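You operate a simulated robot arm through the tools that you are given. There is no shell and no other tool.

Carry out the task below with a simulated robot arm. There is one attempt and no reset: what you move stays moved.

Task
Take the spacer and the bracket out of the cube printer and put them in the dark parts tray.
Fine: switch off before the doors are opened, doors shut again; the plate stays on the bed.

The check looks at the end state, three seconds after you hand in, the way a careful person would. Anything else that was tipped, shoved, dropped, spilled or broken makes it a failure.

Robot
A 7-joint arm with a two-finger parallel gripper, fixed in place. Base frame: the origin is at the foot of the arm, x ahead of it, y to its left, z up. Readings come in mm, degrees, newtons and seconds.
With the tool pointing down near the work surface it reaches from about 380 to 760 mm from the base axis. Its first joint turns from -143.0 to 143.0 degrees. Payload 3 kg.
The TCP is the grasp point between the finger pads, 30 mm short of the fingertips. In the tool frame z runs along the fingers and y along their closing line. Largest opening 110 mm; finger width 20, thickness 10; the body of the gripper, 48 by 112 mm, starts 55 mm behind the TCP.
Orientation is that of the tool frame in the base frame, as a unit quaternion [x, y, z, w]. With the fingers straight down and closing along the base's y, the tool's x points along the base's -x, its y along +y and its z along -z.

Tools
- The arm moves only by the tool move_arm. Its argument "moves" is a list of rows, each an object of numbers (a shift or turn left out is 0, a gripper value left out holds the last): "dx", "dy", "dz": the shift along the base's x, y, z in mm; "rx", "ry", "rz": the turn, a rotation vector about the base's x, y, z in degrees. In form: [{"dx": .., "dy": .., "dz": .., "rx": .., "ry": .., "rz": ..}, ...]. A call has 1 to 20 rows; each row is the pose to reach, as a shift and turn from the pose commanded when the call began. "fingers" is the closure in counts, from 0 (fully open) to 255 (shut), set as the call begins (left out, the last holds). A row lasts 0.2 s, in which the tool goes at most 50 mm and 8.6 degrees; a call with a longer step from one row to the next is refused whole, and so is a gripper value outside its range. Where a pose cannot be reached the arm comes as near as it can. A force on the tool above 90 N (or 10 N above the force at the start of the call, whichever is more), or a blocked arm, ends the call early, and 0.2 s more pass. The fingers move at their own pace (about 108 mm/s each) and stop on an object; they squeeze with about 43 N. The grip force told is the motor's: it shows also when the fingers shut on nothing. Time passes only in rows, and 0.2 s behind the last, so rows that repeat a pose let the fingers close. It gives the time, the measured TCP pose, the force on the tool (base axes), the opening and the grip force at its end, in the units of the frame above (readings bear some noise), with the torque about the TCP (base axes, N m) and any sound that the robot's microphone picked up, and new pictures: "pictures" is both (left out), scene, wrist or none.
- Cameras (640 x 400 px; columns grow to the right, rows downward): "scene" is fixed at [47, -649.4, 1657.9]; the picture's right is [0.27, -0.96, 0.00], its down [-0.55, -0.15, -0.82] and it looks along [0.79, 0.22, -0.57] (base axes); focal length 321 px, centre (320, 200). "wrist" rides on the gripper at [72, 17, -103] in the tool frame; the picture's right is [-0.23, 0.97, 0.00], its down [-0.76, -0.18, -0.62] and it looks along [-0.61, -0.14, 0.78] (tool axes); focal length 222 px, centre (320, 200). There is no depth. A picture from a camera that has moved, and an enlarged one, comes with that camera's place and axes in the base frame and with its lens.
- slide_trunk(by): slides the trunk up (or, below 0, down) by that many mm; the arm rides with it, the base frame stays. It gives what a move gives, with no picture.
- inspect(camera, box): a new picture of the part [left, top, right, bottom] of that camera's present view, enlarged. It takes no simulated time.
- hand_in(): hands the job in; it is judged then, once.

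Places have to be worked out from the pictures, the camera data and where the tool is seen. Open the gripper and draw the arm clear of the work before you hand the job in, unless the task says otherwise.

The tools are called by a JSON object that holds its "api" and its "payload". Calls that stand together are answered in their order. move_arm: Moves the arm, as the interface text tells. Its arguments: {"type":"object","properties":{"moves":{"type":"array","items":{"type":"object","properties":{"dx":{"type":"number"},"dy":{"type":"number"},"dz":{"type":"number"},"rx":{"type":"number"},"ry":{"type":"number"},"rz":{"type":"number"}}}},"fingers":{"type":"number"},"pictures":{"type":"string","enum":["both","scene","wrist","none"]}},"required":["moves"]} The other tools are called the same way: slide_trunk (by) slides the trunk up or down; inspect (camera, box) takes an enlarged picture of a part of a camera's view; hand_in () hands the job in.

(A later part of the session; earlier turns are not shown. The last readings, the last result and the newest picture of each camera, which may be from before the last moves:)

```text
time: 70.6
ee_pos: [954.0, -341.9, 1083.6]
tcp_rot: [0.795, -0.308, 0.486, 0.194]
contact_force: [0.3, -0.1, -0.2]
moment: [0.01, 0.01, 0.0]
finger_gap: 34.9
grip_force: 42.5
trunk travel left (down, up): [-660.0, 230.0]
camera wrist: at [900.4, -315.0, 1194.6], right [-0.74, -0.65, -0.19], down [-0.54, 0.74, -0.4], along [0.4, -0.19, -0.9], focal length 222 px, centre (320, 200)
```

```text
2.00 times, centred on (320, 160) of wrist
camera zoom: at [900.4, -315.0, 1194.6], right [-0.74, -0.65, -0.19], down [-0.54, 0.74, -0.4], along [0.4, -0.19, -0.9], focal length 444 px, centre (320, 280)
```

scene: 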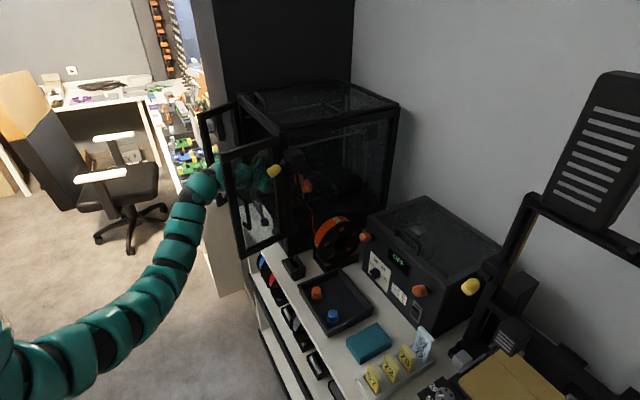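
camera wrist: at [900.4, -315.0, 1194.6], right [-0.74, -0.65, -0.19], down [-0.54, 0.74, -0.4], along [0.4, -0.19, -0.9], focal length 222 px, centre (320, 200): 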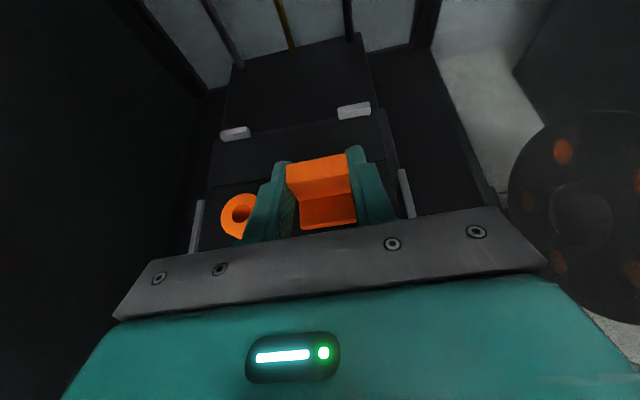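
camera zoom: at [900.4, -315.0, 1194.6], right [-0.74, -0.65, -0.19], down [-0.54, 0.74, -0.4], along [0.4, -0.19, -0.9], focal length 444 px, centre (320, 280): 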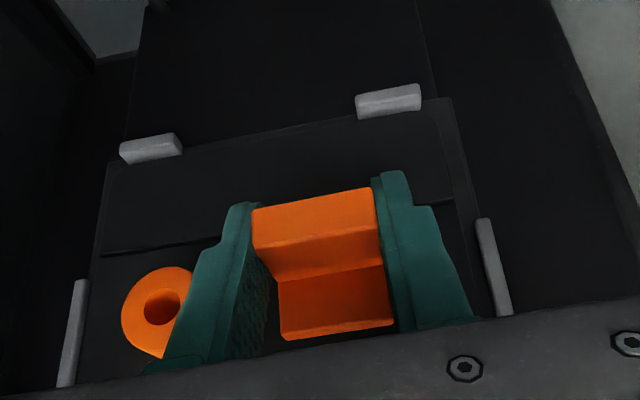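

The bracket came up cleanly and the plate stayed put. I lift a little more to clear the bed's front block and back out along the same path.

{"api": "move_arm", "payload": {"moves": [{"dx": 0, "dy": 0, "dz": 10}, {"dx": -4, "dy": 3, "dz": 20}, {"dx": -18, "dy": 15, "dz": 22}, {"dx": -34, "dy": 28, "dz": 22}, {"dx": -50, "dy": 41, "dz": 22}, {"dx": -68, "dy": 55, "dz": 22}, {"dx": -86, "dy": 73, "dz": 22}, {"dx": -104, "dy": 91, "dz": 22}, {"dx": -122, "dy": 108, "dz": 24}, {"dx": -140, "dy": 125, "dz": 28}, {"dx": -158, "dy": 142, "dz": 32}, {"dx": -176, "dy": 160, "dz": 36}, {"dx": -194, "dy": 178, "dz": 40}, {"dx": -212, "dy": 196, "dz": 44}, {"dx": -212, "dy": 196, "dz": 44}]}}

```text
time: 73.8
ee_pos: [742.0, -147.3, 1126.9]
tcp_rot: [0.795, -0.308, 0.486, 0.194]
contact_force: [-0.5, 0.1, -1.1]
moment: [0.02, 0.01, 0.01]
finger_gap: 34.6
grip_force: 42.8
trunk travel left (down, up): [-660.0, 230.0]
camera wrist: at [688.9, -119.5, 1238.0], right [-0.74, -0.65, -0.19], down [-0.55, 0.74, -0.4], along [0.4, -0.19, -0.9], focal length 222 px, centre (320, 200)
```

scene: 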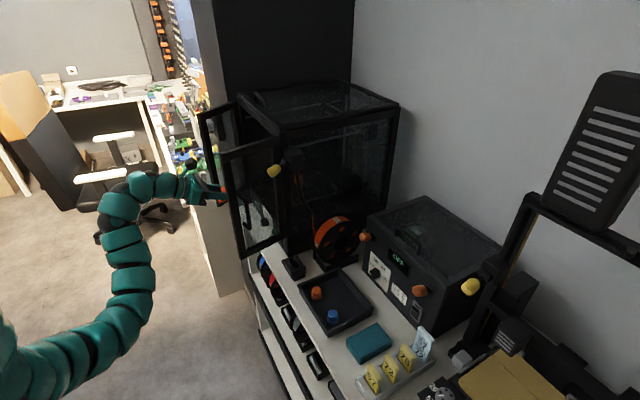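
wrist: 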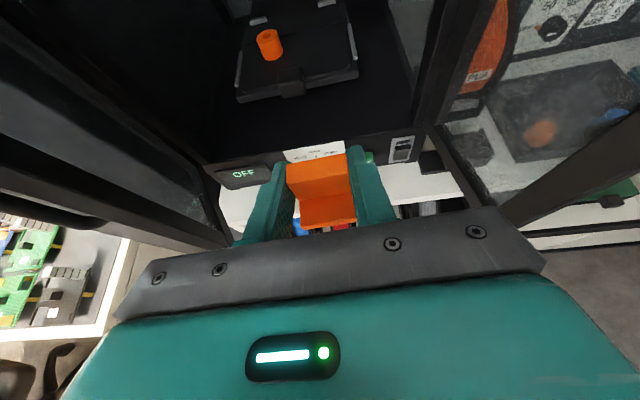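

The bracket is out of the printer, held firmly. I lower the trunk 150 mm so the arm can work closer in and lower for the tray.

{"api": "slide_trunk", "payload": {"by": -150}}

```text
time: 75.6
ee_pos: [741.2, -146.4, 976.9]
tcp_rot: [0.795, -0.307, 0.486, 0.194]
contact_force: [0.2, 1.0, -0.2]
moment: [-0.01, 0.02, -0.01]
finger_gap: 34.6
grip_force: 43.2
trunk travel left (down, up): [-510.0, 380.0]
```

I move up and a little further out in front, then lower the trunk again so that the close-in route around the open right door to the tray is reachable.

{"api": "move_arm", "payload": {"moves": [{"dx": -5, "dy": 5, "dz": 35}, {"dx": -10, "dy": 10, "dz": 70}, {"dx": -15, "dy": 15, "dz": 105}, {"dx": -20, "dy": 20, "dz": 140}, {"dx": -25, "dy": 24, "dz": 175}, {"dx": -28, "dy": 26, "dz": 195}, {"dx": -28, "dy": 26, "dz": 195}], "pictures": "none"}}

{"api": "slide_trunk", "payload": {"by": -230}}

```text
time: 77.2
ee_pos: [714.5, -119.9, 1171.3]
tcp_rot: [0.795, -0.307, 0.486, 0.193]
contact_force: [0.2, 0.7, -0.7]
moment: [0.02, -0.02, 0.0]
finger_gap: 34.6
grip_force: 43.0
trunk travel left (down, up): [-510.0, 380.0]
```

```text
time: 79.6
ee_pos: [714.4, -120.2, 942.5]
tcp_rot: [0.795, -0.308, 0.485, 0.194]
contact_force: [0.7, -0.1, 1.0]
moment: [-0.01, -0.04, -0.01]
finger_gap: 34.5
grip_force: 42.6
trunk travel left (down, up): [-280.0, 610.0]
```

Next I go out and around the open right door's free end, at z≈1080.

{"api": "move_arm", "payload": {"moves": [{"dx": -15, "dy": 6, "dz": 28}, {"dx": -30, "dy": 12, "dz": 55}, {"dx": -46, "dy": 19, "dz": 83}, {"dx": -61, "dy": 25, "dz": 110}, {"dx": -76, "dy": 31, "dz": 138}, {"dx": -97, "dy": 7, "dz": 138}, {"dx": -118, "dy": -18, "dz": 138}, {"dx": -139, "dy": -42, "dz": 138}, {"dx": -160, "dy": -67, "dz": 138}, {"dx": -180, "dy": -91, "dz": 138}, {"dx": -180, "dy": -91, "dz": 138}]}}

```text
time: 82.0
ee_pos: [595.9, -122.6, 1051.1]
tcp_rot: [0.794, -0.31, 0.486, 0.194]
contact_force: [-0.4, -0.1, -0.1]
moment: [-0.01, 0.04, -0.01]
finger_gap: 34.8
grip_force: 43.5
out of reach, approached as far as the arm can: row 6, 7, 8, 9, 10, 11
trunk travel left (down, up): [-280.0, 610.0]
camera wrist: at [542.4, -94.9, 1161.9], right [-0.74, -0.64, -0.2], down [-0.54, 0.74, -0.4], along [0.4, -0.19, -0.9], focal length 222 px, centre (320, 200)
```

scene: 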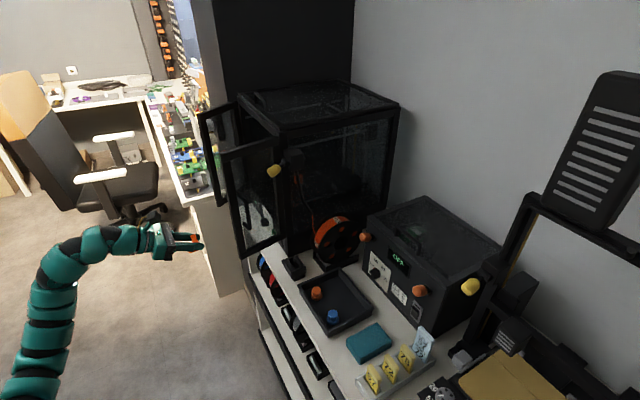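
wrist: 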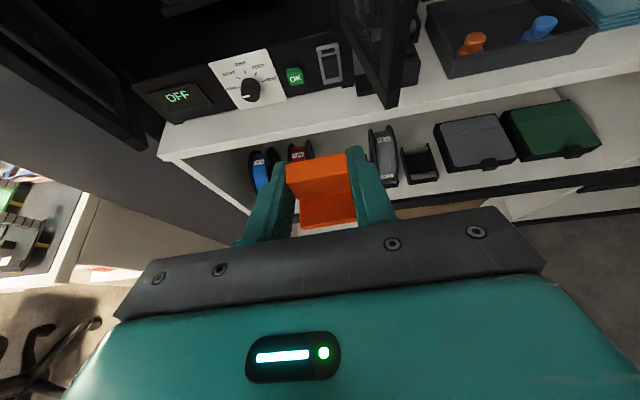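

The arm can't hold this camera-up roll while reaching straight in that direction, but it can if the hand points further right. I turn the tool to a heading of -80° with 40° pitch and carry the bracket around the door end at a distance.

{"api": "move_arm", "payload": {"moves": [{"dx": -2, "dy": 0, "rx": 1.93, "ry": 1.05, "rz": -6.14}, {"dx": -4, "dy": 0, "rx": 3.87, "ry": 2.1, "rz": -12.28}, {"dx": -6, "dy": 0, "rx": 5.8, "ry": 3.15, "rz": -18.43}, {"dx": -8, "dy": -5, "rx": 7.73, "ry": 4.2, "rz": -24.57}, {"dx": -12, "dy": -15, "rx": 9.67, "ry": 5.25, "rz": -30.7}, {"dx": -20, "dy": -30, "rx": 11.6, "ry": 6.3, "rz": -36.85}, {"dx": -33, "dy": -60, "rx": 11.6, "ry": 6.3, "rz": -36.85}, {"dx": -47, "dy": -92, "rx": 11.6, "ry": 6.3, "rz": -36.85}, {"dx": -60, "dy": -124, "rx": 11.6, "ry": 6.3, "rz": -36.85}, {"dx": -73, "dy": -156, "rx": 11.6, "ry": 6.3, "rz": -36.85}, {"dx": -90, "dy": -195, "rx": 11.6, "ry": 6.3, "rz": -36.85}, {"dx": -90, "dy": -195, "rx": 11.6, "ry": 6.3, "rz": -36.85}]}}

```text
time: 84.6
ee_pos: [520.1, -312.2, 1042.5]
tcp_rot: [0.697, -0.578, 0.324, 0.273]
contact_force: [-0.4, 0.1, -0.2]
moment: [0.0, 0.0, -0.02]
finger_gap: 34.5
grip_force: 42.6
out of reach, approached as far as the arm can: row 5, 6, 7, 8, 11, 12
trunk travel left (down, up): [-280.0, 610.0]
camera wrist: at [499.6, -284.8, 1164.1], right [-0.99, -0.03, -0.17], down [0.0, 0.98, -0.19], along [0.17, -0.18, -0.97], focal length 222 px, centre (320, 200)
```

scene: 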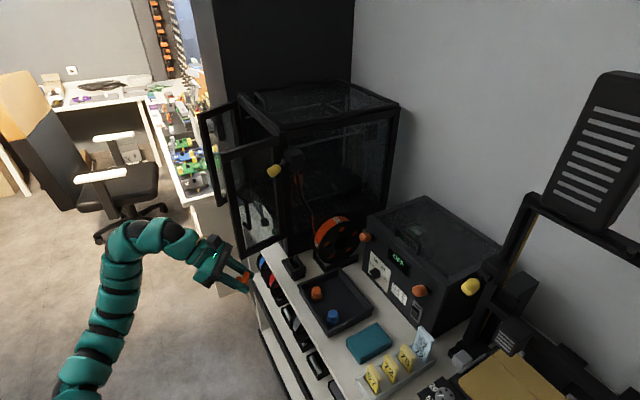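
wrist: 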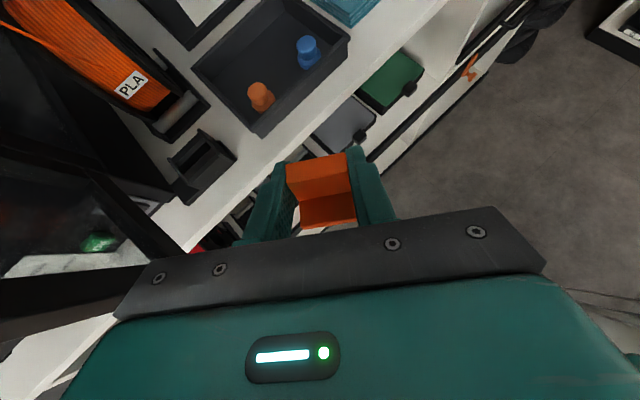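

The arm is around the door and the tray is in view. I zoom in on the tray to measure its floor and the two parts already there.

{"api": "inspect", "payload": {"camera": "wrist", "box": [160, 0, 400, 160]}}

{"api": "inspect", "payload": {"camera": "scene", "box": [280, 250, 400, 350]}}

```text
2.50 times, centred on (280, 80) of wrist
camera zoom: at [499.6, -284.8, 1164.1], right [-0.99, -0.03, -0.17], down [0.0, 0.98, -0.19], along [0.17, -0.18, -0.97], focal length 555 px, centre (420, 500)
```

zoom: 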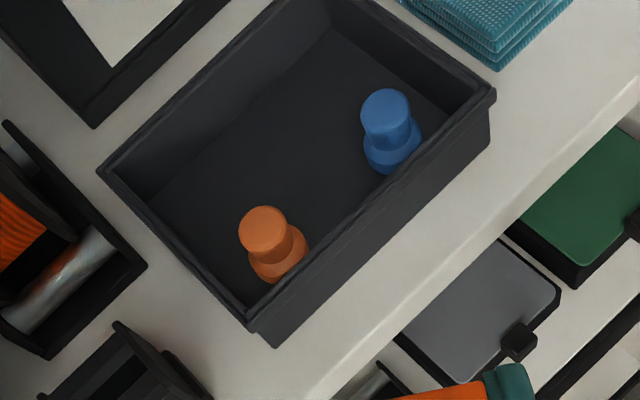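

```text
4.00 times, centred on (340, 300) of scene
camera zoom: at [47.0, -649.4, 1657.9], right [0.27, -0.96, 0.0], down [-0.55, -0.15, -0.82], along [0.79, 0.22, -0.57], focal length 1284 px, centre (240, -200)
```

zoom: 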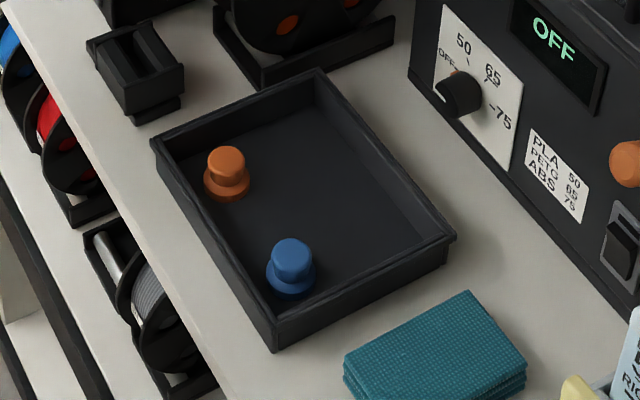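

Tray floor is at z≈894 and the rim at z≈923; the parts already there stand at (631, -475) and about (567, -538). I raise the trunk 180 mm so the arm can reach over the tray, then move above its free rear area.

{"api": "slide_trunk", "payload": {"by": 180}}

{"api": "move_arm", "payload": {"moves": [{"dx": 1, "dy": -19, "dz": -29}, {"dx": 3, "dy": -38, "dz": -58}, {"dx": 4, "dy": -58, "dz": -87}, {"dx": 6, "dy": -78, "dz": -115}, {"dx": 7, "dy": -98, "dz": -144}, {"dx": 9, "dy": -118, "dz": -173}, {"dx": 10, "dy": -138, "dz": -202}, {"dx": 10, "dy": -138, "dz": -202}]}}

```text
time: 86.6
ee_pos: [522.3, -312.1, 1223.4]
tcp_rot: [0.695, -0.58, 0.324, 0.275]
contact_force: [0.3, -0.6, 0.4]
moment: [0.02, 0.01, 0.01]
finger_gap: 34.7
grip_force: 42.8
trunk travel left (down, up): [-460.0, 430.0]
```

```text
time: 88.4
ee_pos: [610.5, -470.2, 1081.5]
tcp_rot: [0.696, -0.579, 0.324, 0.273]
contact_force: [-0.4, 0.5, 0.1]
moment: [-0.01, 0.01, 0.01]
finger_gap: 34.5
grip_force: 43.4
out of reach, approached as far as the arm can: row 3, 4, 5, 6, 7, 8
trunk travel left (down, up): [-460.0, 430.0]
camera wrist: at [590.3, -442.2, 1202.7], right [-0.99, -0.03, -0.17], down [0.0, 0.98, -0.19], along [0.17, -0.18, -0.97], focal length 222 px, centre (320, 200)
```

scene: 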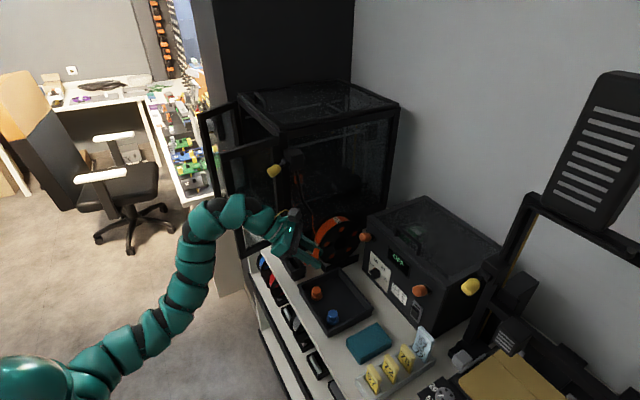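
wrist: 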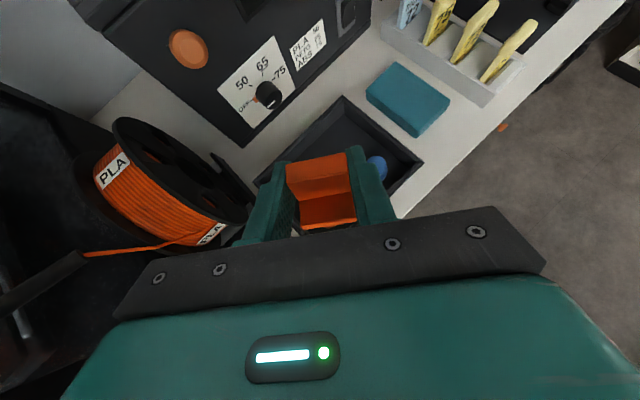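

The arm was pushed a bit outward but is above the tray now. I continue to the release spot over the tray's free rear area, still about 70 mm up.

{"api": "move_arm", "payload": {"moves": [{"dx": 7, "dy": -20, "dz": -15}, {"dx": 15, "dy": -40, "dz": -30}, {"dx": 22, "dy": -60, "dz": -50}, {"dx": 30, "dy": -78, "dz": -70}, {"dx": 30, "dy": -78, "dz": -81}, {"dx": 30, "dy": -78, "dz": -81}]}}

{"api": "inspect", "payload": {"camera": "wrist", "box": [200, 80, 440, 240]}}

```text
time: 89.8
ee_pos: [642.5, -548.1, 998.6]
tcp_rot: [0.697, -0.579, 0.324, 0.273]
contact_force: [-0.9, 0.6, -0.2]
moment: [-0.02, -0.02, 0.03]
finger_gap: 34.7
grip_force: 42.6
trunk travel left (down, up): [-460.0, 430.0]
camera wrist: at [621.2, -519.7, 1120.3], right [-0.99, -0.03, -0.17], down [0.0, 0.98, -0.19], along [0.17, -0.18, -0.97], focal length 222 px, centre (320, 200)
```

scene: 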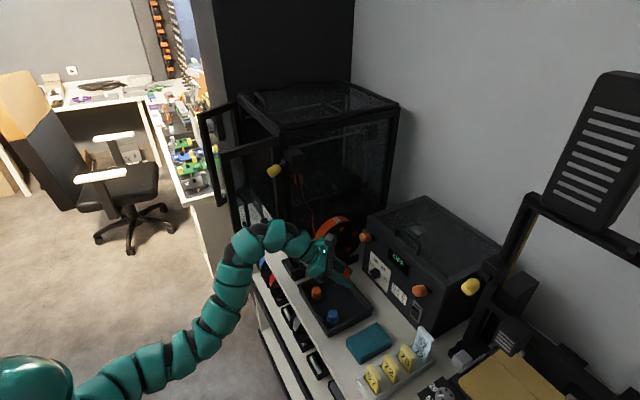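
wrist: 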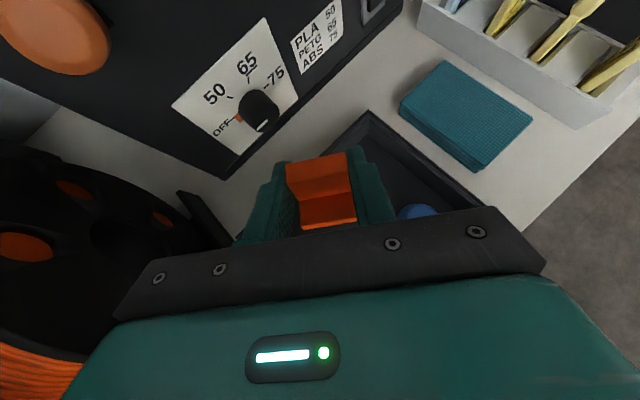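

```text
2.50 times, centred on (320, 160) of wrist
camera zoom: at [621.2, -519.7, 1120.3], right [-0.99, -0.03, -0.17], down [0.0, 0.98, -0.19], along [0.17, -0.18, -0.97], focal length 555 px, centre (320, 300)
```

zoom: 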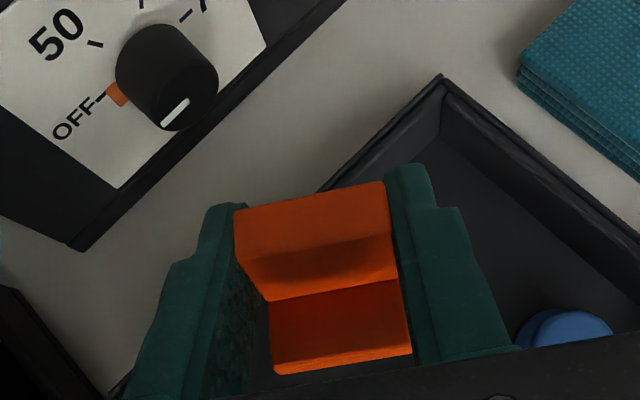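

The bracket hangs over the free rear part of the tray with clearance all round. I lower it until its lowest edge is a couple of millimetres above the floor.

{"api": "move_arm", "payload": {"moves": [{"dz": -18}, {"dz": -36}, {"dz": -52}, {"dz": -62}, {"dz": -68}, {"dz": -70}]}}

{"api": "inspect", "payload": {"camera": "scene", "box": [270, 220, 400, 340]}}

```text
time: 91.2
ee_pos: [641.5, -547.6, 931.2]
tcp_rot: [0.696, -0.579, 0.325, 0.273]
contact_force: [-5.9, 6.3, 9.1]
moment: [-0.14, -0.22, 0.08]
finger_gap: 34.7
grip_force: 43.4
trunk travel left (down, up): [-460.0, 430.0]
camera wrist: at [620.0, -518.3, 1052.8], right [-0.98, -0.03, -0.17], down [0.0, 0.98, -0.19], along [0.17, -0.19, -0.97], focal length 222 px, centre (320, 200)
```

scene: 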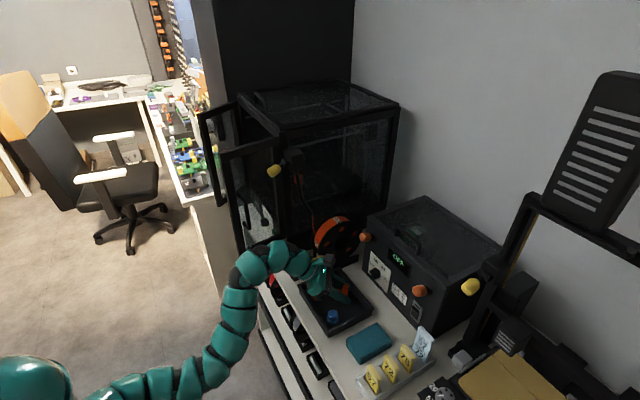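
wrist: 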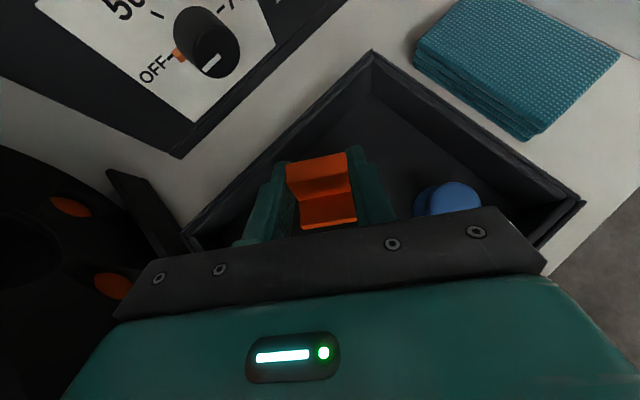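

```text
3.33 times, centred on (335, 280) of scene
camera zoom: at [47.0, -649.4, 1657.9], right [0.27, -0.96, 0.0], down [-0.55, -0.15, -0.82], along [0.79, 0.22, -0.57], focal length 1070 px, centre (270, -67)
```

zoom: 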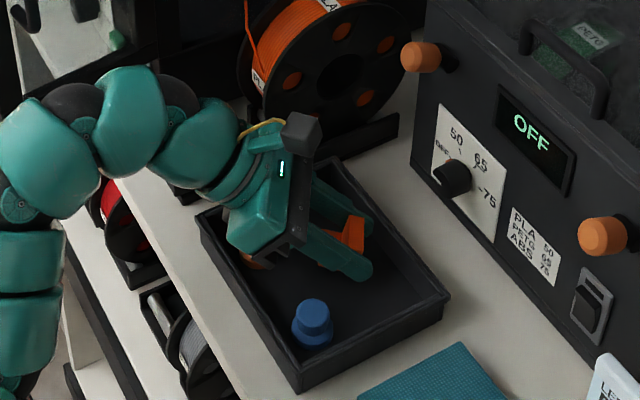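

The bracket is touching the tray floor (about 9 N). I ease up 2 mm and open the fingers to let it settle.

{"api": "move_arm", "payload": {"fingers": 130, "moves": [{"dz": 2}, {"dz": 2}, {"dz": 2}], "pictures": "wrist"}}

{"api": "inspect", "payload": {"camera": "wrist", "box": [200, 80, 440, 240]}}

```text
time: 92.0
ee_pos: [640.4, -547.5, 930.8]
tcp_rot: [0.696, -0.58, 0.323, 0.273]
contact_force: [-33.4, 17.2, -10.2]
moment: [0.49, 0.8, -0.17]
finger_gap: 39.3
grip_force: 0.0
trunk travel left (down, up): [-460.0, 430.0]
camera wrist: at [618.9, -519.2, 1053.3], right [-0.99, -0.03, -0.17], down [0.0, 0.98, -0.19], along [0.17, -0.18, -0.97], focal length 222 px, centre (320, 200)
```

wrist: 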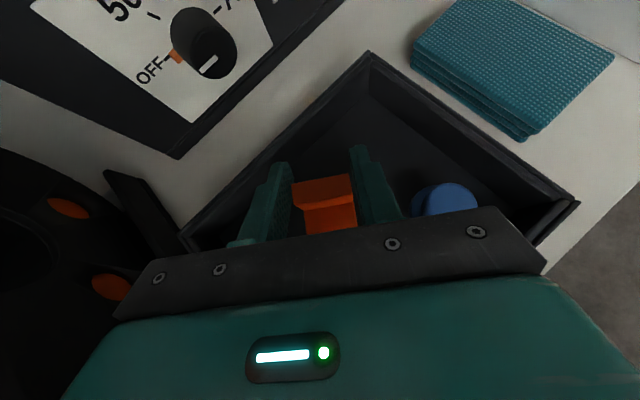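

```text
2.50 times, centred on (320, 160) of wrist
camera zoom: at [618.9, -519.2, 1053.3], right [-0.99, -0.03, -0.17], down [0.0, 0.98, -0.19], along [0.17, -0.18, -0.97], focal length 555 px, centre (320, 300)
```

zoom: 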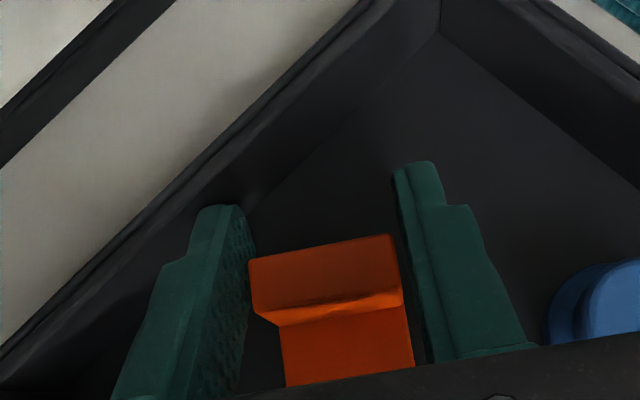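

The left finger met the tray's rear wall while opening (gap stopped at 39 mm). I set the fingers to 38.5 mm at once to relieve that push, then lift straight up off the bracket.

{"api": "move_arm", "payload": {"fingers": 166, "moves": [{"dx": 0, "dz": 0}, {"dx": 0, "dz": 0}], "pictures": "wrist"}}

{"api": "inspect", "payload": {"camera": "wrist", "box": [160, 60, 480, 260]}}

```text
time: 92.6
ee_pos: [640.9, -546.2, 932.4]
tcp_rot: [0.697, -0.579, 0.324, 0.274]
contact_force: [-23.6, 16.2, -10.9]
moment: [0.45, 0.64, -0.04]
finger_gap: 35.2
grip_force: 0.1
trunk travel left (down, up): [-460.0, 430.0]
camera wrist: at [620.6, -518.5, 1053.7], right [-0.98, -0.03, -0.17], down [0.0, 0.98, -0.19], along [0.17, -0.18, -0.97], focal length 222 px, centre (320, 200)
```

wrist: 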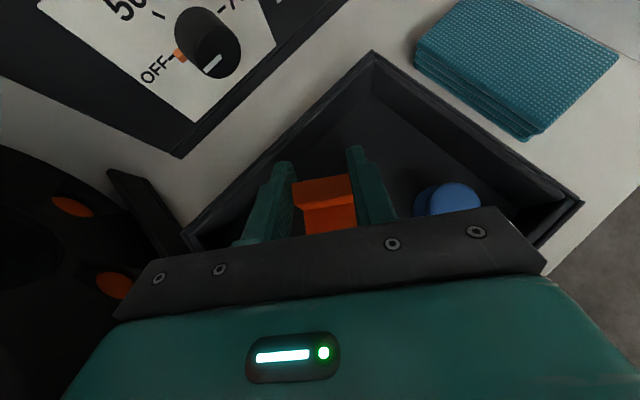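

```text
2.00 times, centred on (320, 160) of wrist
camera zoom: at [620.6, -518.5, 1053.7], right [-0.98, -0.03, -0.17], down [0.0, 0.98, -0.19], along [0.17, -0.18, -0.97], focal length 444 px, centre (320, 280)
```

zoom: 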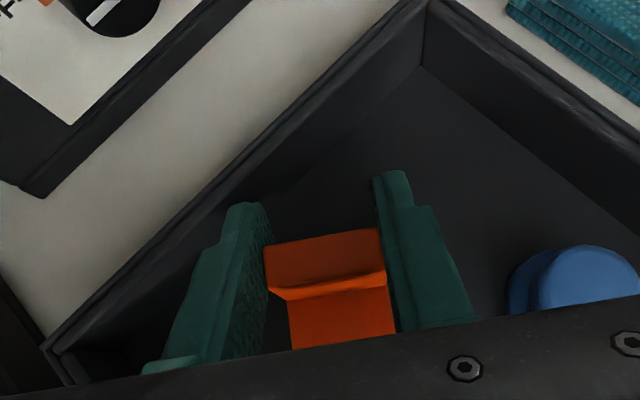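

The left fingertip is still pressing on the tray's rear wall. I shift the hand 6 mm away from that wall, then raise straight up with a slightly wider gap.

{"api": "move_arm", "payload": {"moves": [{"dx": -2, "dy": 2}, {"dx": -4, "dy": 4}, {"dx": -5, "dy": 4}], "pictures": "none"}}

```text
time: 93.4
ee_pos: [639.5, -543.5, 931.8]
tcp_rot: [0.696, -0.579, 0.325, 0.274]
contact_force: [-0.1, 0.2, 0.4]
moment: [0.04, -0.01, 0.01]
finger_gap: 38.6
grip_force: 0.1
trunk travel left (down, up): [-460.0, 430.0]
```

Contact is gone. I lift slowly straight up, leaving the bracket in the tray.

{"api": "move_arm", "payload": {"moves": [{"dz": 6}, {"dz": 14}, {"dz": 26}, {"dz": 40}, {"dz": 55}, {"dz": 70}]}}

{"api": "inspect", "payload": {"camera": "wrist", "box": [160, 60, 480, 260]}}

{"api": "inspect", "payload": {"camera": "scene", "box": [270, 230, 400, 340]}}

```text
time: 94.8
ee_pos: [637.2, -542.4, 1000.4]
tcp_rot: [0.697, -0.578, 0.324, 0.273]
contact_force: [-0.1, 0.9, -0.1]
moment: [-0.01, -0.01, -0.01]
finger_gap: 38.6
grip_force: 0.1
trunk travel left (down, up): [-460.0, 430.0]
camera wrist: at [616.5, -514.6, 1122.1], right [-0.99, -0.03, -0.17], down [0.0, 0.98, -0.19], along [0.17, -0.18, -0.97], focal length 222 px, centre (320, 200)
```

scene: 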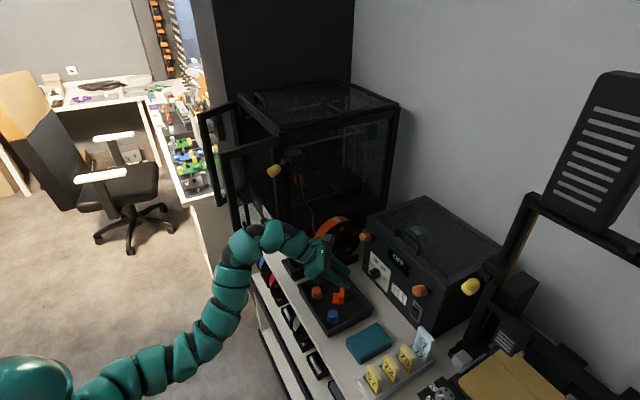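
wrist: 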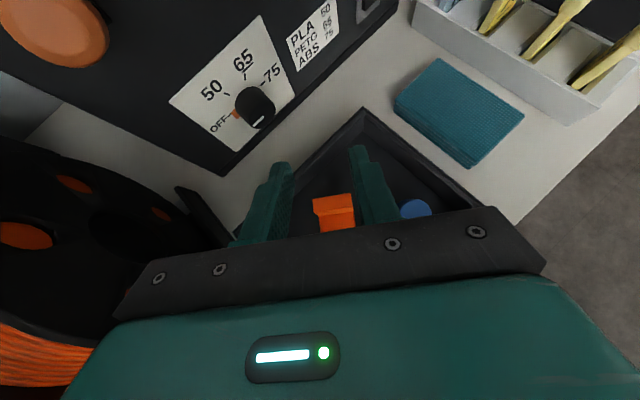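

```text
2.00 times, centred on (320, 160) of wrist
camera zoom: at [616.5, -514.6, 1122.1], right [-0.99, -0.03, -0.17], down [0.0, 0.98, -0.19], along [0.17, -0.18, -0.97], focal length 444 px, centre (320, 280)
```

zoom: 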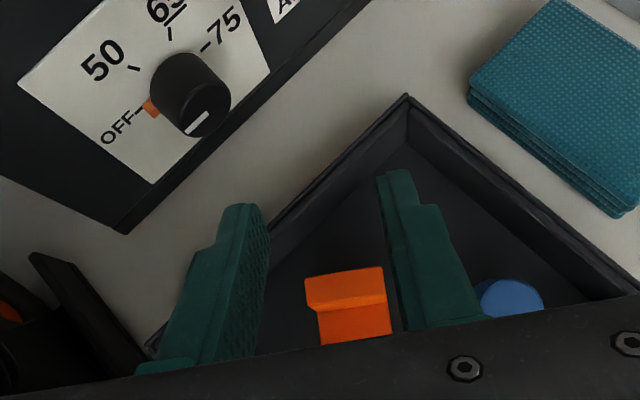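

```text
3.64 times, centred on (335, 285) of scene
camera zoom: at [47.0, -649.4, 1657.9], right [0.27, -0.96, 0.0], down [-0.55, -0.15, -0.82], along [0.79, 0.22, -0.57], focal length 1167 px, centre (266, -109)
```

zoom: 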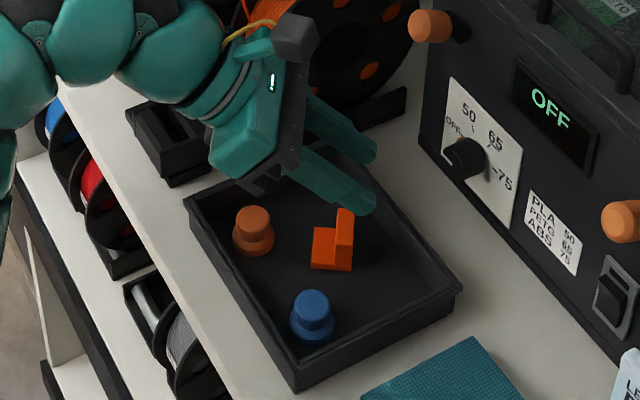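

The bracket sits flat in the tray, away from the two parts already there, and the tray hasn't shifted. Before going back I check that the right door was not touched by the arm.

{"api": "inspect", "payload": {"camera": "scene", "box": [180, 90, 340, 270]}}

{"api": "move_arm", "payload": {"moves": [{"dx": -11, "dy": 13, "dz": 20}, {"dx": -22, "dy": 27, "dz": 40}, {"dx": -33, "dy": 41, "dz": 60}, {"dx": -45, "dy": 55, "dz": 80}, {"dx": -56, "dy": 69, "dz": 100}, {"dx": -67, "dy": 82, "dz": 120}, {"dx": -67, "dy": 82, "dz": 120}], "pictures": "scene"}}

```text
2.22 times, centred on (260, 180) of scene
camera zoom: at [47.0, -649.4, 1657.9], right [0.27, -0.96, 0.0], down [-0.55, -0.15, -0.82], along [0.79, 0.22, -0.57], focal length 713 px, centre (453, 244)
```

zoom: 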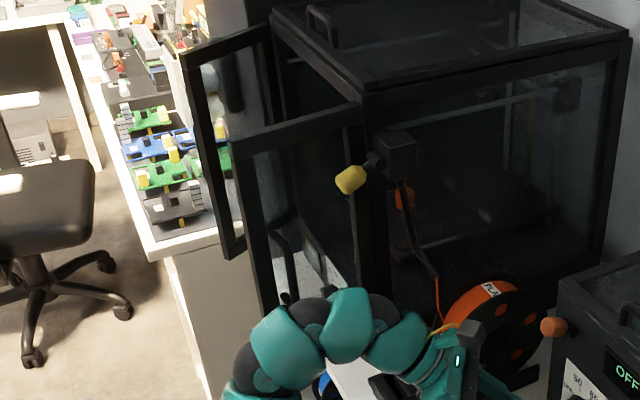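

```text
time: 96.4
ee_pos: [574.1, -462.1, 1124.7]
tcp_rot: [0.696, -0.58, 0.321, 0.275]
contact_force: [-0.2, 0.2, -0.4]
moment: [0.02, -0.02, 0.0]
finger_gap: 38.0
grip_force: 0.1
out of reach, approached as far as the arm can: row 2, 3, 4, 5, 6, 7
trunk travel left (down, up): [-460.0, 430.0]
```

scene: 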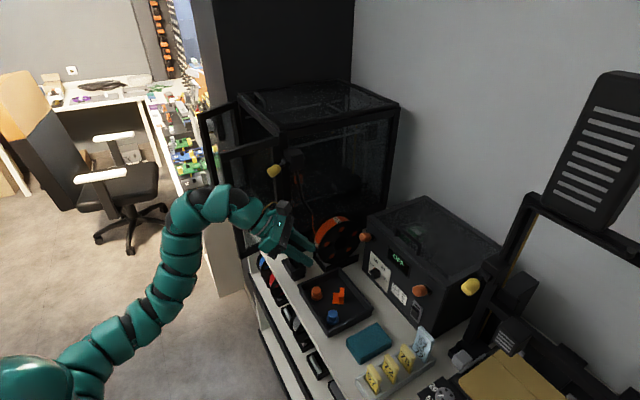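

The door still stands open as before and nothing else moved. I continue back around the door end.

{"api": "move_arm", "payload": {"fingers": 134, "moves": [{"dx": -11, "dy": 25, "dz": 15}, {"dx": -22, "dy": 50, "dz": 30}, {"dx": -33, "dy": 75, "dz": 45}, {"dx": -44, "dy": 100, "dz": 60}, {"dx": -54, "dy": 125, "dz": 75}, {"dx": -54, "dy": 150, "dz": 75}, {"dx": -54, "dy": 150, "dz": 75}], "pictures": "scene"}}

```text
time: 98.0
ee_pos: [521.0, -312.0, 1201.5]
tcp_rot: [0.697, -0.579, 0.323, 0.273]
contact_force: [-0.1, -0.2, 0.6]
moment: [-0.01, 0.02, -0.02]
finger_gap: 52.1
grip_force: 0.2
trunk travel left (down, up): [-460.0, 430.0]
```

scene: 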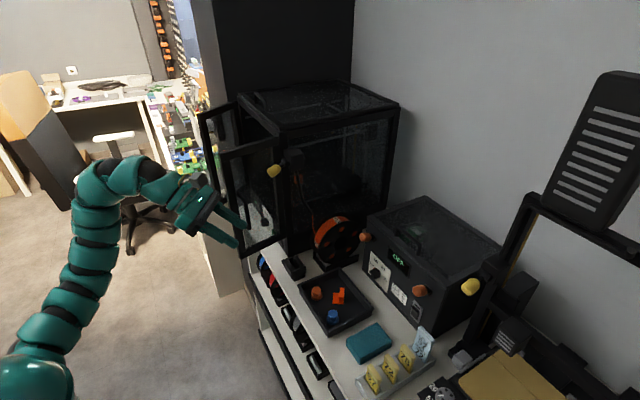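

I keep going around the door end, turning the tool back toward the printer as the space opens up.

{"api": "move_arm", "payload": {"moves": [{"dx": 0, "dy": 30}, {"dx": 0, "dy": 60}, {"dx": 2, "dy": 90, "rx": -1.75, "ry": -1.05, "rz": 4.15}, {"dx": 8, "dy": 115, "rx": -4.4, "ry": -2.6, "rz": 10.4}, {"dx": 20, "dy": 140, "rx": -7, "ry": -4.2, "rz": 16.6}, {"dx": 40, "dy": 160, "dz": -5, "rx": -9.6, "ry": -5.8, "rz": 22.9}, {"dx": 65, "dy": 175, "dz": -10, "rx": -12.2, "ry": -7.35, "rz": 29.1}], "pictures": "scene"}}

```text
time: 99.6
ee_pos: [585.0, -136.8, 1190.9]
tcp_rot: [0.765, -0.364, 0.484, 0.219]
contact_force: [0.2, -0.9, -0.6]
moment: [0.0, 0.04, 0.0]
finger_gap: 52.5
grip_force: 0.0
trunk travel left (down, up): [-460.0, 430.0]
```

scene: 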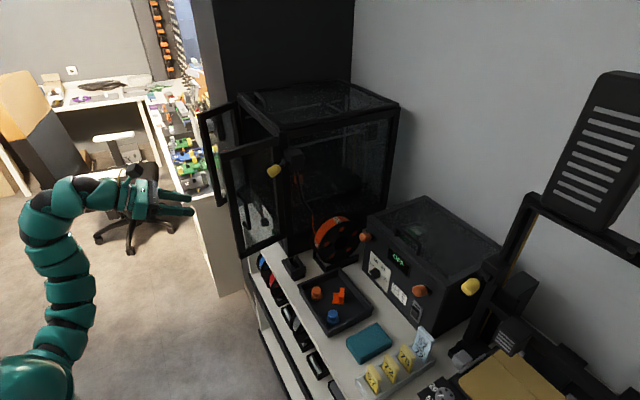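

No limits hit on this route. I finish coming to the front of the printer opening.

{"api": "move_arm", "payload": {"moves": [{"dx": 30, "dy": 13, "dz": -8, "rx": -1.75, "ry": -1.05, "rz": 4.15}, {"dx": 65, "dy": 20, "dz": -15, "rx": -3.5, "ry": -2.1, "rz": 8.3}, {"dx": 95, "dy": 20, "dz": -20, "rx": -5.25, "ry": -3.15, "rz": 12.5}, {"dx": 120, "dy": 15, "dz": -25, "rx": -5.25, "ry": -3.15, "rz": 12.5}, {"dx": 140, "dy": 5, "dz": -30, "rx": -5.25, "ry": -3.15, "rz": 12.5}, {"dx": 153, "dy": -9, "dz": -30, "rx": -5.25, "ry": -3.15, "rz": 12.5}, {"dx": 153, "dy": -9, "dz": -30, "rx": -5.25, "ry": -3.15, "rz": 12.5}], "pictures": "wrist"}}

```text
time: 101.2
ee_pos: [738.3, -146.6, 1159.6]
tcp_rot: [0.776, -0.263, 0.542, 0.189]
contact_force: [-0.4, 0.4, 0.4]
moment: [0.0, 0.01, 0.02]
finger_gap: 52.2
grip_force: 0.0
trunk travel left (down, up): [-460.0, 430.0]
camera wrist: at [671.9, -115.4, 1263.3], right [-0.66, -0.72, -0.21], down [-0.56, 0.66, -0.5], along [0.5, -0.22, -0.84], focal length 222 px, centre (320, 200)
```

wrist: 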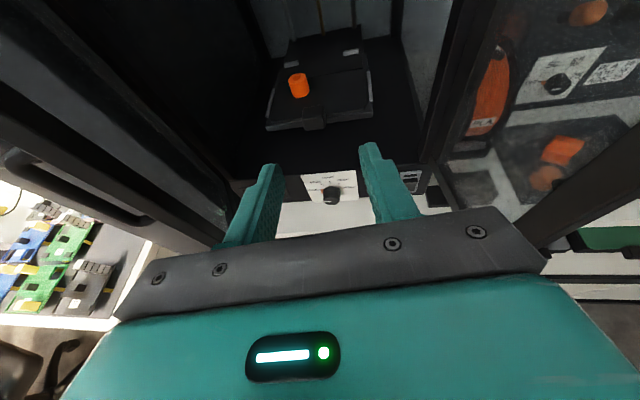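

Now the same trunk staging as before: up 150, arm down, then up another 110 and arm down, for the longer reach to the spacer.

{"api": "slide_trunk", "payload": {"by": 150}}

{"api": "move_arm", "payload": {"moves": [{"dz": -30}, {"dz": -60}, {"dz": -90}, {"dz": -120}, {"dz": -150}, {"dz": -180}, {"dz": -210}, {"dz": -210}], "pictures": "none"}}

{"api": "slide_trunk", "payload": {"by": 110}}

{"api": "move_arm", "payload": {"moves": [{"dz": -25}, {"dz": -50}, {"dz": -75}, {"dz": -100}, {"dz": -100}], "pictures": "both"}}

```text
time: 102.9
ee_pos: [738.3, -145.9, 1310.8]
tcp_rot: [0.776, -0.263, 0.542, 0.188]
contact_force: [-0.3, -0.3, 0.0]
moment: [0.0, 0.02, 0.01]
finger_gap: 52.5
grip_force: 0.0
trunk travel left (down, up): [-610.0, 280.0]
```

```text
time: 104.7
ee_pos: [736.9, -145.3, 1099.5]
tcp_rot: [0.776, -0.262, 0.541, 0.188]
contact_force: [-0.1, -0.3, -0.5]
moment: [0.02, 0.02, 0.0]
finger_gap: 52.1
grip_force: 0.0
trunk travel left (down, up): [-610.0, 280.0]
```

```text
time: 106.2
ee_pos: [737.8, -145.7, 1209.4]
tcp_rot: [0.776, -0.263, 0.542, 0.189]
contact_force: [0.4, -0.5, -0.4]
moment: [-0.01, -0.03, -0.04]
finger_gap: 52.2
grip_force: 0.1
trunk travel left (down, up): [-720.0, 170.0]
```

```text
time: 107.3
ee_pos: [737.5, -144.3, 1110.6]
tcp_rot: [0.776, -0.263, 0.542, 0.189]
contact_force: [0.0, -0.2, -0.5]
moment: [-0.01, 0.01, 0.0]
finger_gap: 52.2
grip_force: 0.0
trunk travel left (down, up): [-720.0, 170.0]
camera wrist: at [671.8, -115.0, 1213.4], right [-0.66, -0.72, -0.21], down [-0.56, 0.66, -0.51], along [0.5, -0.22, -0.84], focal length 222 px, centre (320, 200)
```

scene: 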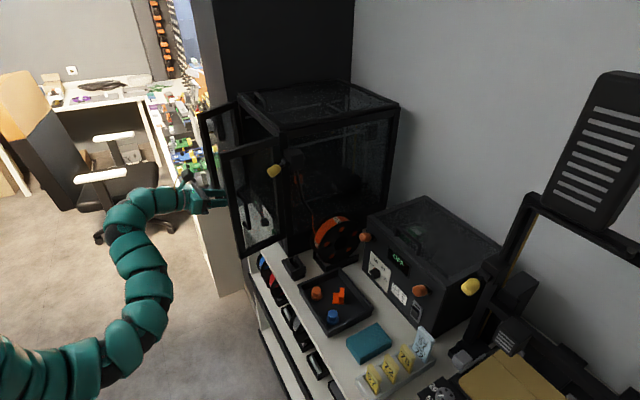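
wrist: 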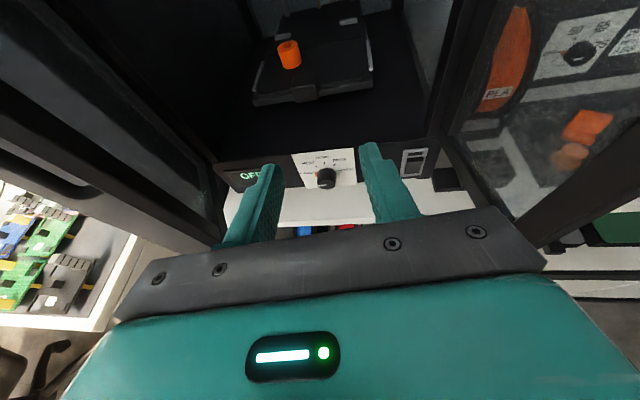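

The tool is at the opening with the trunk near the top of its useful height. I go in toward the spacer (heading -33°, pitch 25°), stopping about 70 mm short to check.

{"api": "move_arm", "payload": {"moves": [{"dx": 16, "dy": -10, "rx": 1, "ry": 1.4, "rz": 1.7}, {"dx": 32, "dy": -19, "rx": 1.9, "ry": 2.7, "rz": 3.3}, {"dx": 48, "dy": -29, "rx": 2.9, "ry": 4.1, "rz": 5}, {"dx": 65, "dy": -39, "rx": 2.9, "ry": 4.1, "rz": 5}, {"dx": 81, "dy": -49, "rx": 2.9, "ry": 4.1, "rz": 5}, {"dx": 97, "dy": -58, "rx": 2.9, "ry": 4.1, "rz": 5}, {"dx": 113, "dy": -68, "dz": -3, "rx": 2.9, "ry": 4.1, "rz": 5}, {"dx": 129, "dy": -78, "dz": -7, "rx": 2.9, "ry": 4.1, "rz": 5}, {"dx": 145, "dy": -87, "dz": -12, "rx": 2.9, "ry": 4.1, "rz": 5}, {"dx": 162, "dy": -97, "dz": -16, "rx": 2.9, "ry": 4.1, "rz": 5}, {"dx": 178, "dy": -107, "dz": -20, "rx": 2.9, "ry": 4.1, "rz": 5}, {"dx": 194, "dy": -116, "dz": -25, "rx": 2.9, "ry": 4.1, "rz": 5}, {"dx": 194, "dy": -116, "dz": -25, "rx": 2.9, "ry": 4.1, "rz": 5}]}}

{"api": "inspect", "payload": {"camera": "wrist", "box": [200, 40, 440, 240]}}

```text
time: 110.2
ee_pos: [932.1, -260.5, 1085.1]
tcp_rot: [0.809, -0.235, 0.516, 0.154]
contact_force: [-0.6, 0.1, -0.5]
moment: [-0.01, 0.01, 0.0]
finger_gap: 52.2
grip_force: 0.0
trunk travel left (down, up): [-720.0, 170.0]
camera wrist: at [871.6, -241.2, 1194.2], right [-0.61, -0.77, -0.2], down [-0.65, 0.63, -0.43], along [0.45, -0.13, -0.88], focal length 222 px, centre (320, 200)
```

scene: 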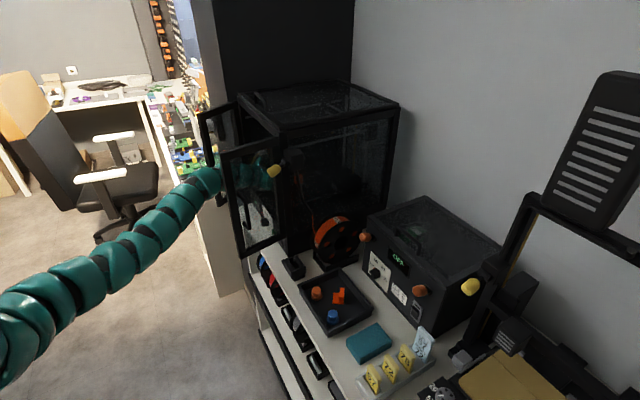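
wrist: 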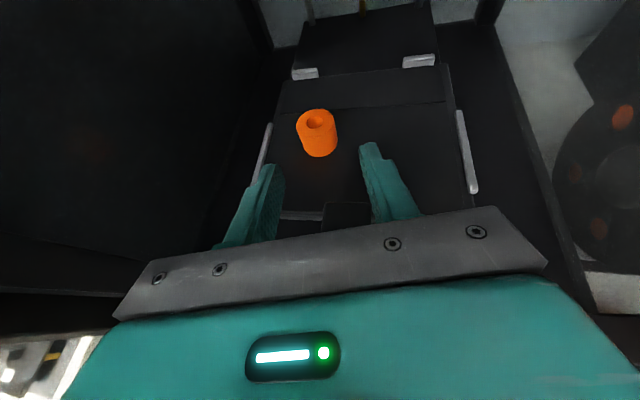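

```text
2.00 times, centred on (320, 140) of wrist
camera zoom: at [871.6, -241.2, 1194.2], right [-0.61, -0.77, -0.2], down [-0.65, 0.63, -0.43], along [0.45, -0.13, -0.88], focal length 444 px, centre (320, 320)
```

zoom: 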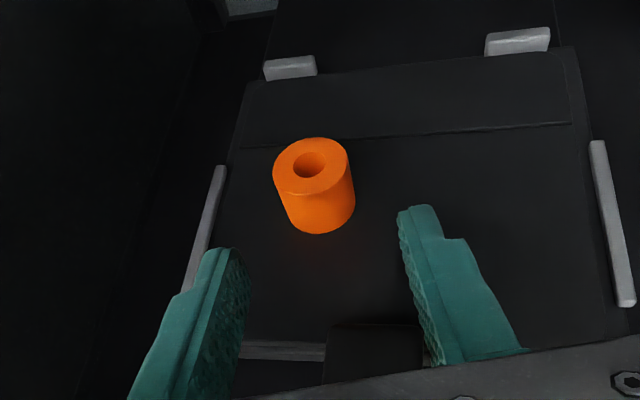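

The spacer lies exactly on the tool axis (about (995, -302)). I advance the last 68 mm so it sits between the pads.

{"api": "move_arm", "payload": {"moves": [{"dx": 14, "dy": -9, "dz": -7}, {"dx": 28, "dy": -18.5, "dz": -14}, {"dx": 42, "dy": -28, "dz": -20}, {"dx": 56.7, "dy": -37.2, "dz": -26}, {"dx": 56.7, "dy": -37.2, "dz": -26}], "pictures": "wrist"}}

{"api": "inspect", "payload": {"camera": "wrist", "box": [200, 60, 440, 260]}}

```text
time: 111.3
ee_pos: [973.3, -287.7, 1068.8]
tcp_rot: [0.809, -0.235, 0.517, 0.154]
contact_force: [-19.6, 11.9, 3.3]
moment: [0.17, 0.42, -0.37]
finger_gap: 52.2
grip_force: 0.0
out of reach, approached as far as the arm can: row 4, 5
trunk travel left (down, up): [-720.0, 170.0]
camera wrist: at [912.3, -268.7, 1177.7], right [-0.61, -0.77, -0.2], down [-0.65, 0.62, -0.43], along [0.46, -0.13, -0.88], focal length 222 px, centre (320, 200)
```

wrist: 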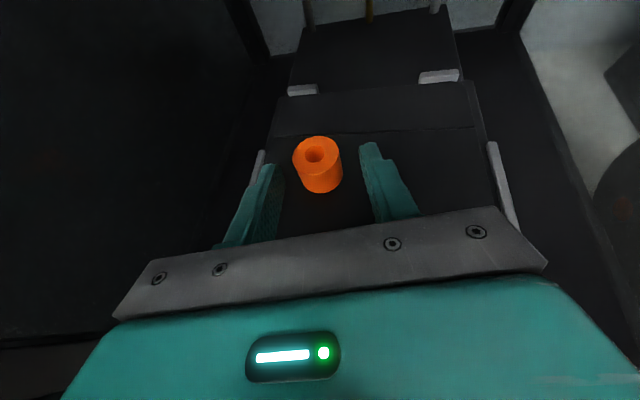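

```text
2.00 times, centred on (320, 160) of wrist
camera zoom: at [912.3, -268.7, 1177.7], right [-0.61, -0.77, -0.2], down [-0.65, 0.62, -0.43], along [0.46, -0.13, -0.88], focal length 444 px, centre (320, 280)
```

zoom: 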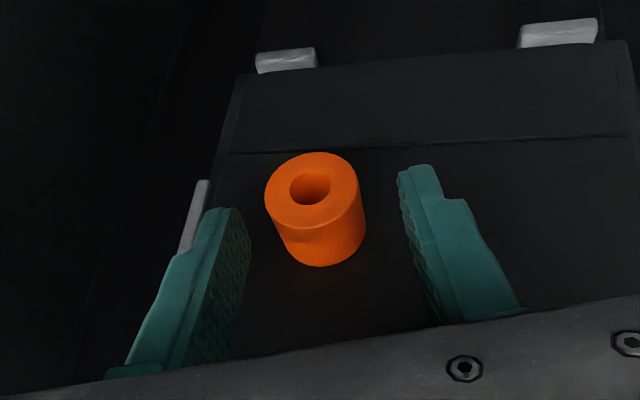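

The spacer is untouched, but the hand is stopped: the force is directed straight back and its line passes through the bed's front block at about (s 134, n -76), and the arm also reports a limit. I back out to the doorway to re-approach higher, with a different heading and more trunk height.

{"api": "move_arm", "payload": {"moves": [{"dx": -8, "dy": 5, "dz": 4}, {"dx": -20, "dy": 12, "dz": 12}, {"dx": -35, "dy": 21, "dz": 22}, {"dx": -52, "dy": 32, "dz": 30}, {"dx": -70, "dy": 42, "dz": 32}, {"dx": -88, "dy": 53, "dz": 32}, {"dx": -106, "dy": 64, "dz": 32}, {"dx": -106, "dy": 64, "dz": 32}], "pictures": "wrist"}}

{"api": "inspect", "payload": {"camera": "wrist", "box": [220, 20, 460, 220]}}

```text
time: 113.2
ee_pos: [889.1, -238.4, 1099.3]
tcp_rot: [0.809, -0.236, 0.515, 0.156]
contact_force: [0.4, -0.6, 0.4]
moment: [0.0, 0.01, 0.02]
finger_gap: 52.2
grip_force: 0.2
out of reach, approached as far as the arm can: row 7, 8
trunk travel left (down, up): [-720.0, 170.0]
camera wrist: at [827.7, -219.2, 1207.6], right [-0.61, -0.77, -0.2], down [-0.65, 0.63, -0.43], along [0.45, -0.13, -0.88], focal length 222 px, centre (320, 200)
```

wrist: 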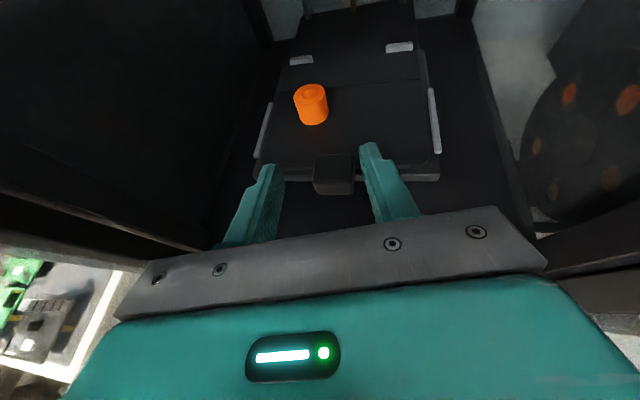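

```text
2.00 times, centred on (340, 120) of wrist
camera zoom: at [827.7, -219.2, 1207.6], right [-0.61, -0.77, -0.2], down [-0.65, 0.63, -0.43], along [0.45, -0.13, -0.88], focal length 444 px, centre (280, 360)
```

zoom: 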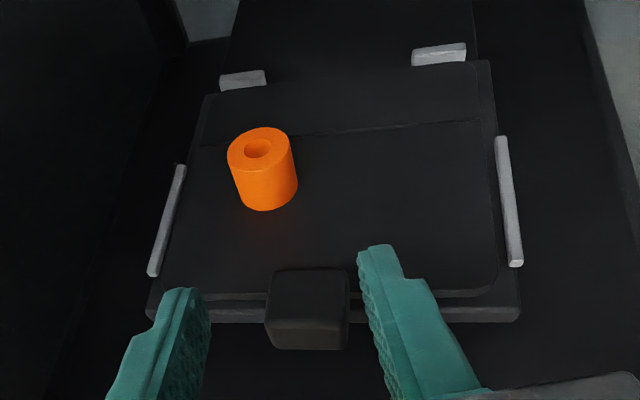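

The camera block view is clear: the front block's top is near z≈1044. The heading of -33° seems to be what limits the wrist, so I turn to the heading that worked for the bracket (-42°, pitch 27°), and raise the trunk 60 mm while in the doorway, then come back down.

{"api": "move_arm", "payload": {"moves": [{"dx": -5, "dy": 4, "rx": 0.6, "ry": 0.9, "rz": -4.6}, {"dx": -10, "dy": 8, "rx": 1.3, "ry": 1.8, "rz": -9.2}, {"dx": -10, "dy": 8, "rx": 1.3, "ry": 1.8, "rz": -9.2}], "pictures": "none"}}

{"api": "slide_trunk", "payload": {"by": 60}}

{"api": "move_arm", "payload": {"moves": [{"dz": -15}, {"dz": -30}, {"dz": -45}, {"dz": -60}, {"dz": -60}], "pictures": "wrist"}}

```text
time: 114.0
ee_pos: [880.3, -233.0, 1099.0]
tcp_rot: [0.798, -0.303, 0.485, 0.19]
contact_force: [0.4, 0.4, -0.3]
moment: [0.03, -0.01, -0.01]
finger_gap: 52.2
grip_force: 0.1
trunk travel left (down, up): [-720.0, 170.0]
```

```text
time: 115.0
ee_pos: [880.7, -231.3, 1160.4]
tcp_rot: [0.798, -0.303, 0.485, 0.19]
contact_force: [0.7, -0.8, 0.1]
moment: [-0.01, -0.02, 0.01]
finger_gap: 52.1
grip_force: 0.1
trunk travel left (down, up): [-780.0, 110.0]
```

```text
time: 116.2
ee_pos: [880.1, -231.3, 1099.0]
tcp_rot: [0.798, -0.303, 0.485, 0.19]
contact_force: [0.0, 0.4, -0.7]
moment: [0.0, 0.01, 0.01]
finger_gap: 52.1
grip_force: 0.0
trunk travel left (down, up): [-780.0, 110.0]
camera wrist: at [825.7, -204.6, 1210.6], right [-0.73, -0.66, -0.19], down [-0.56, 0.73, -0.39], along [0.4, -0.18, -0.9], focal length 222 px, centre (320, 200)
```

wrist: 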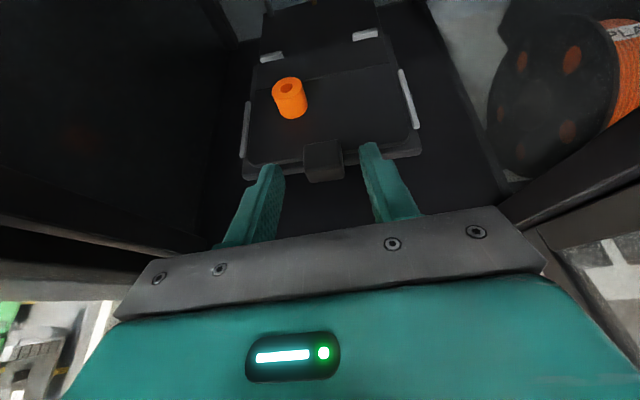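

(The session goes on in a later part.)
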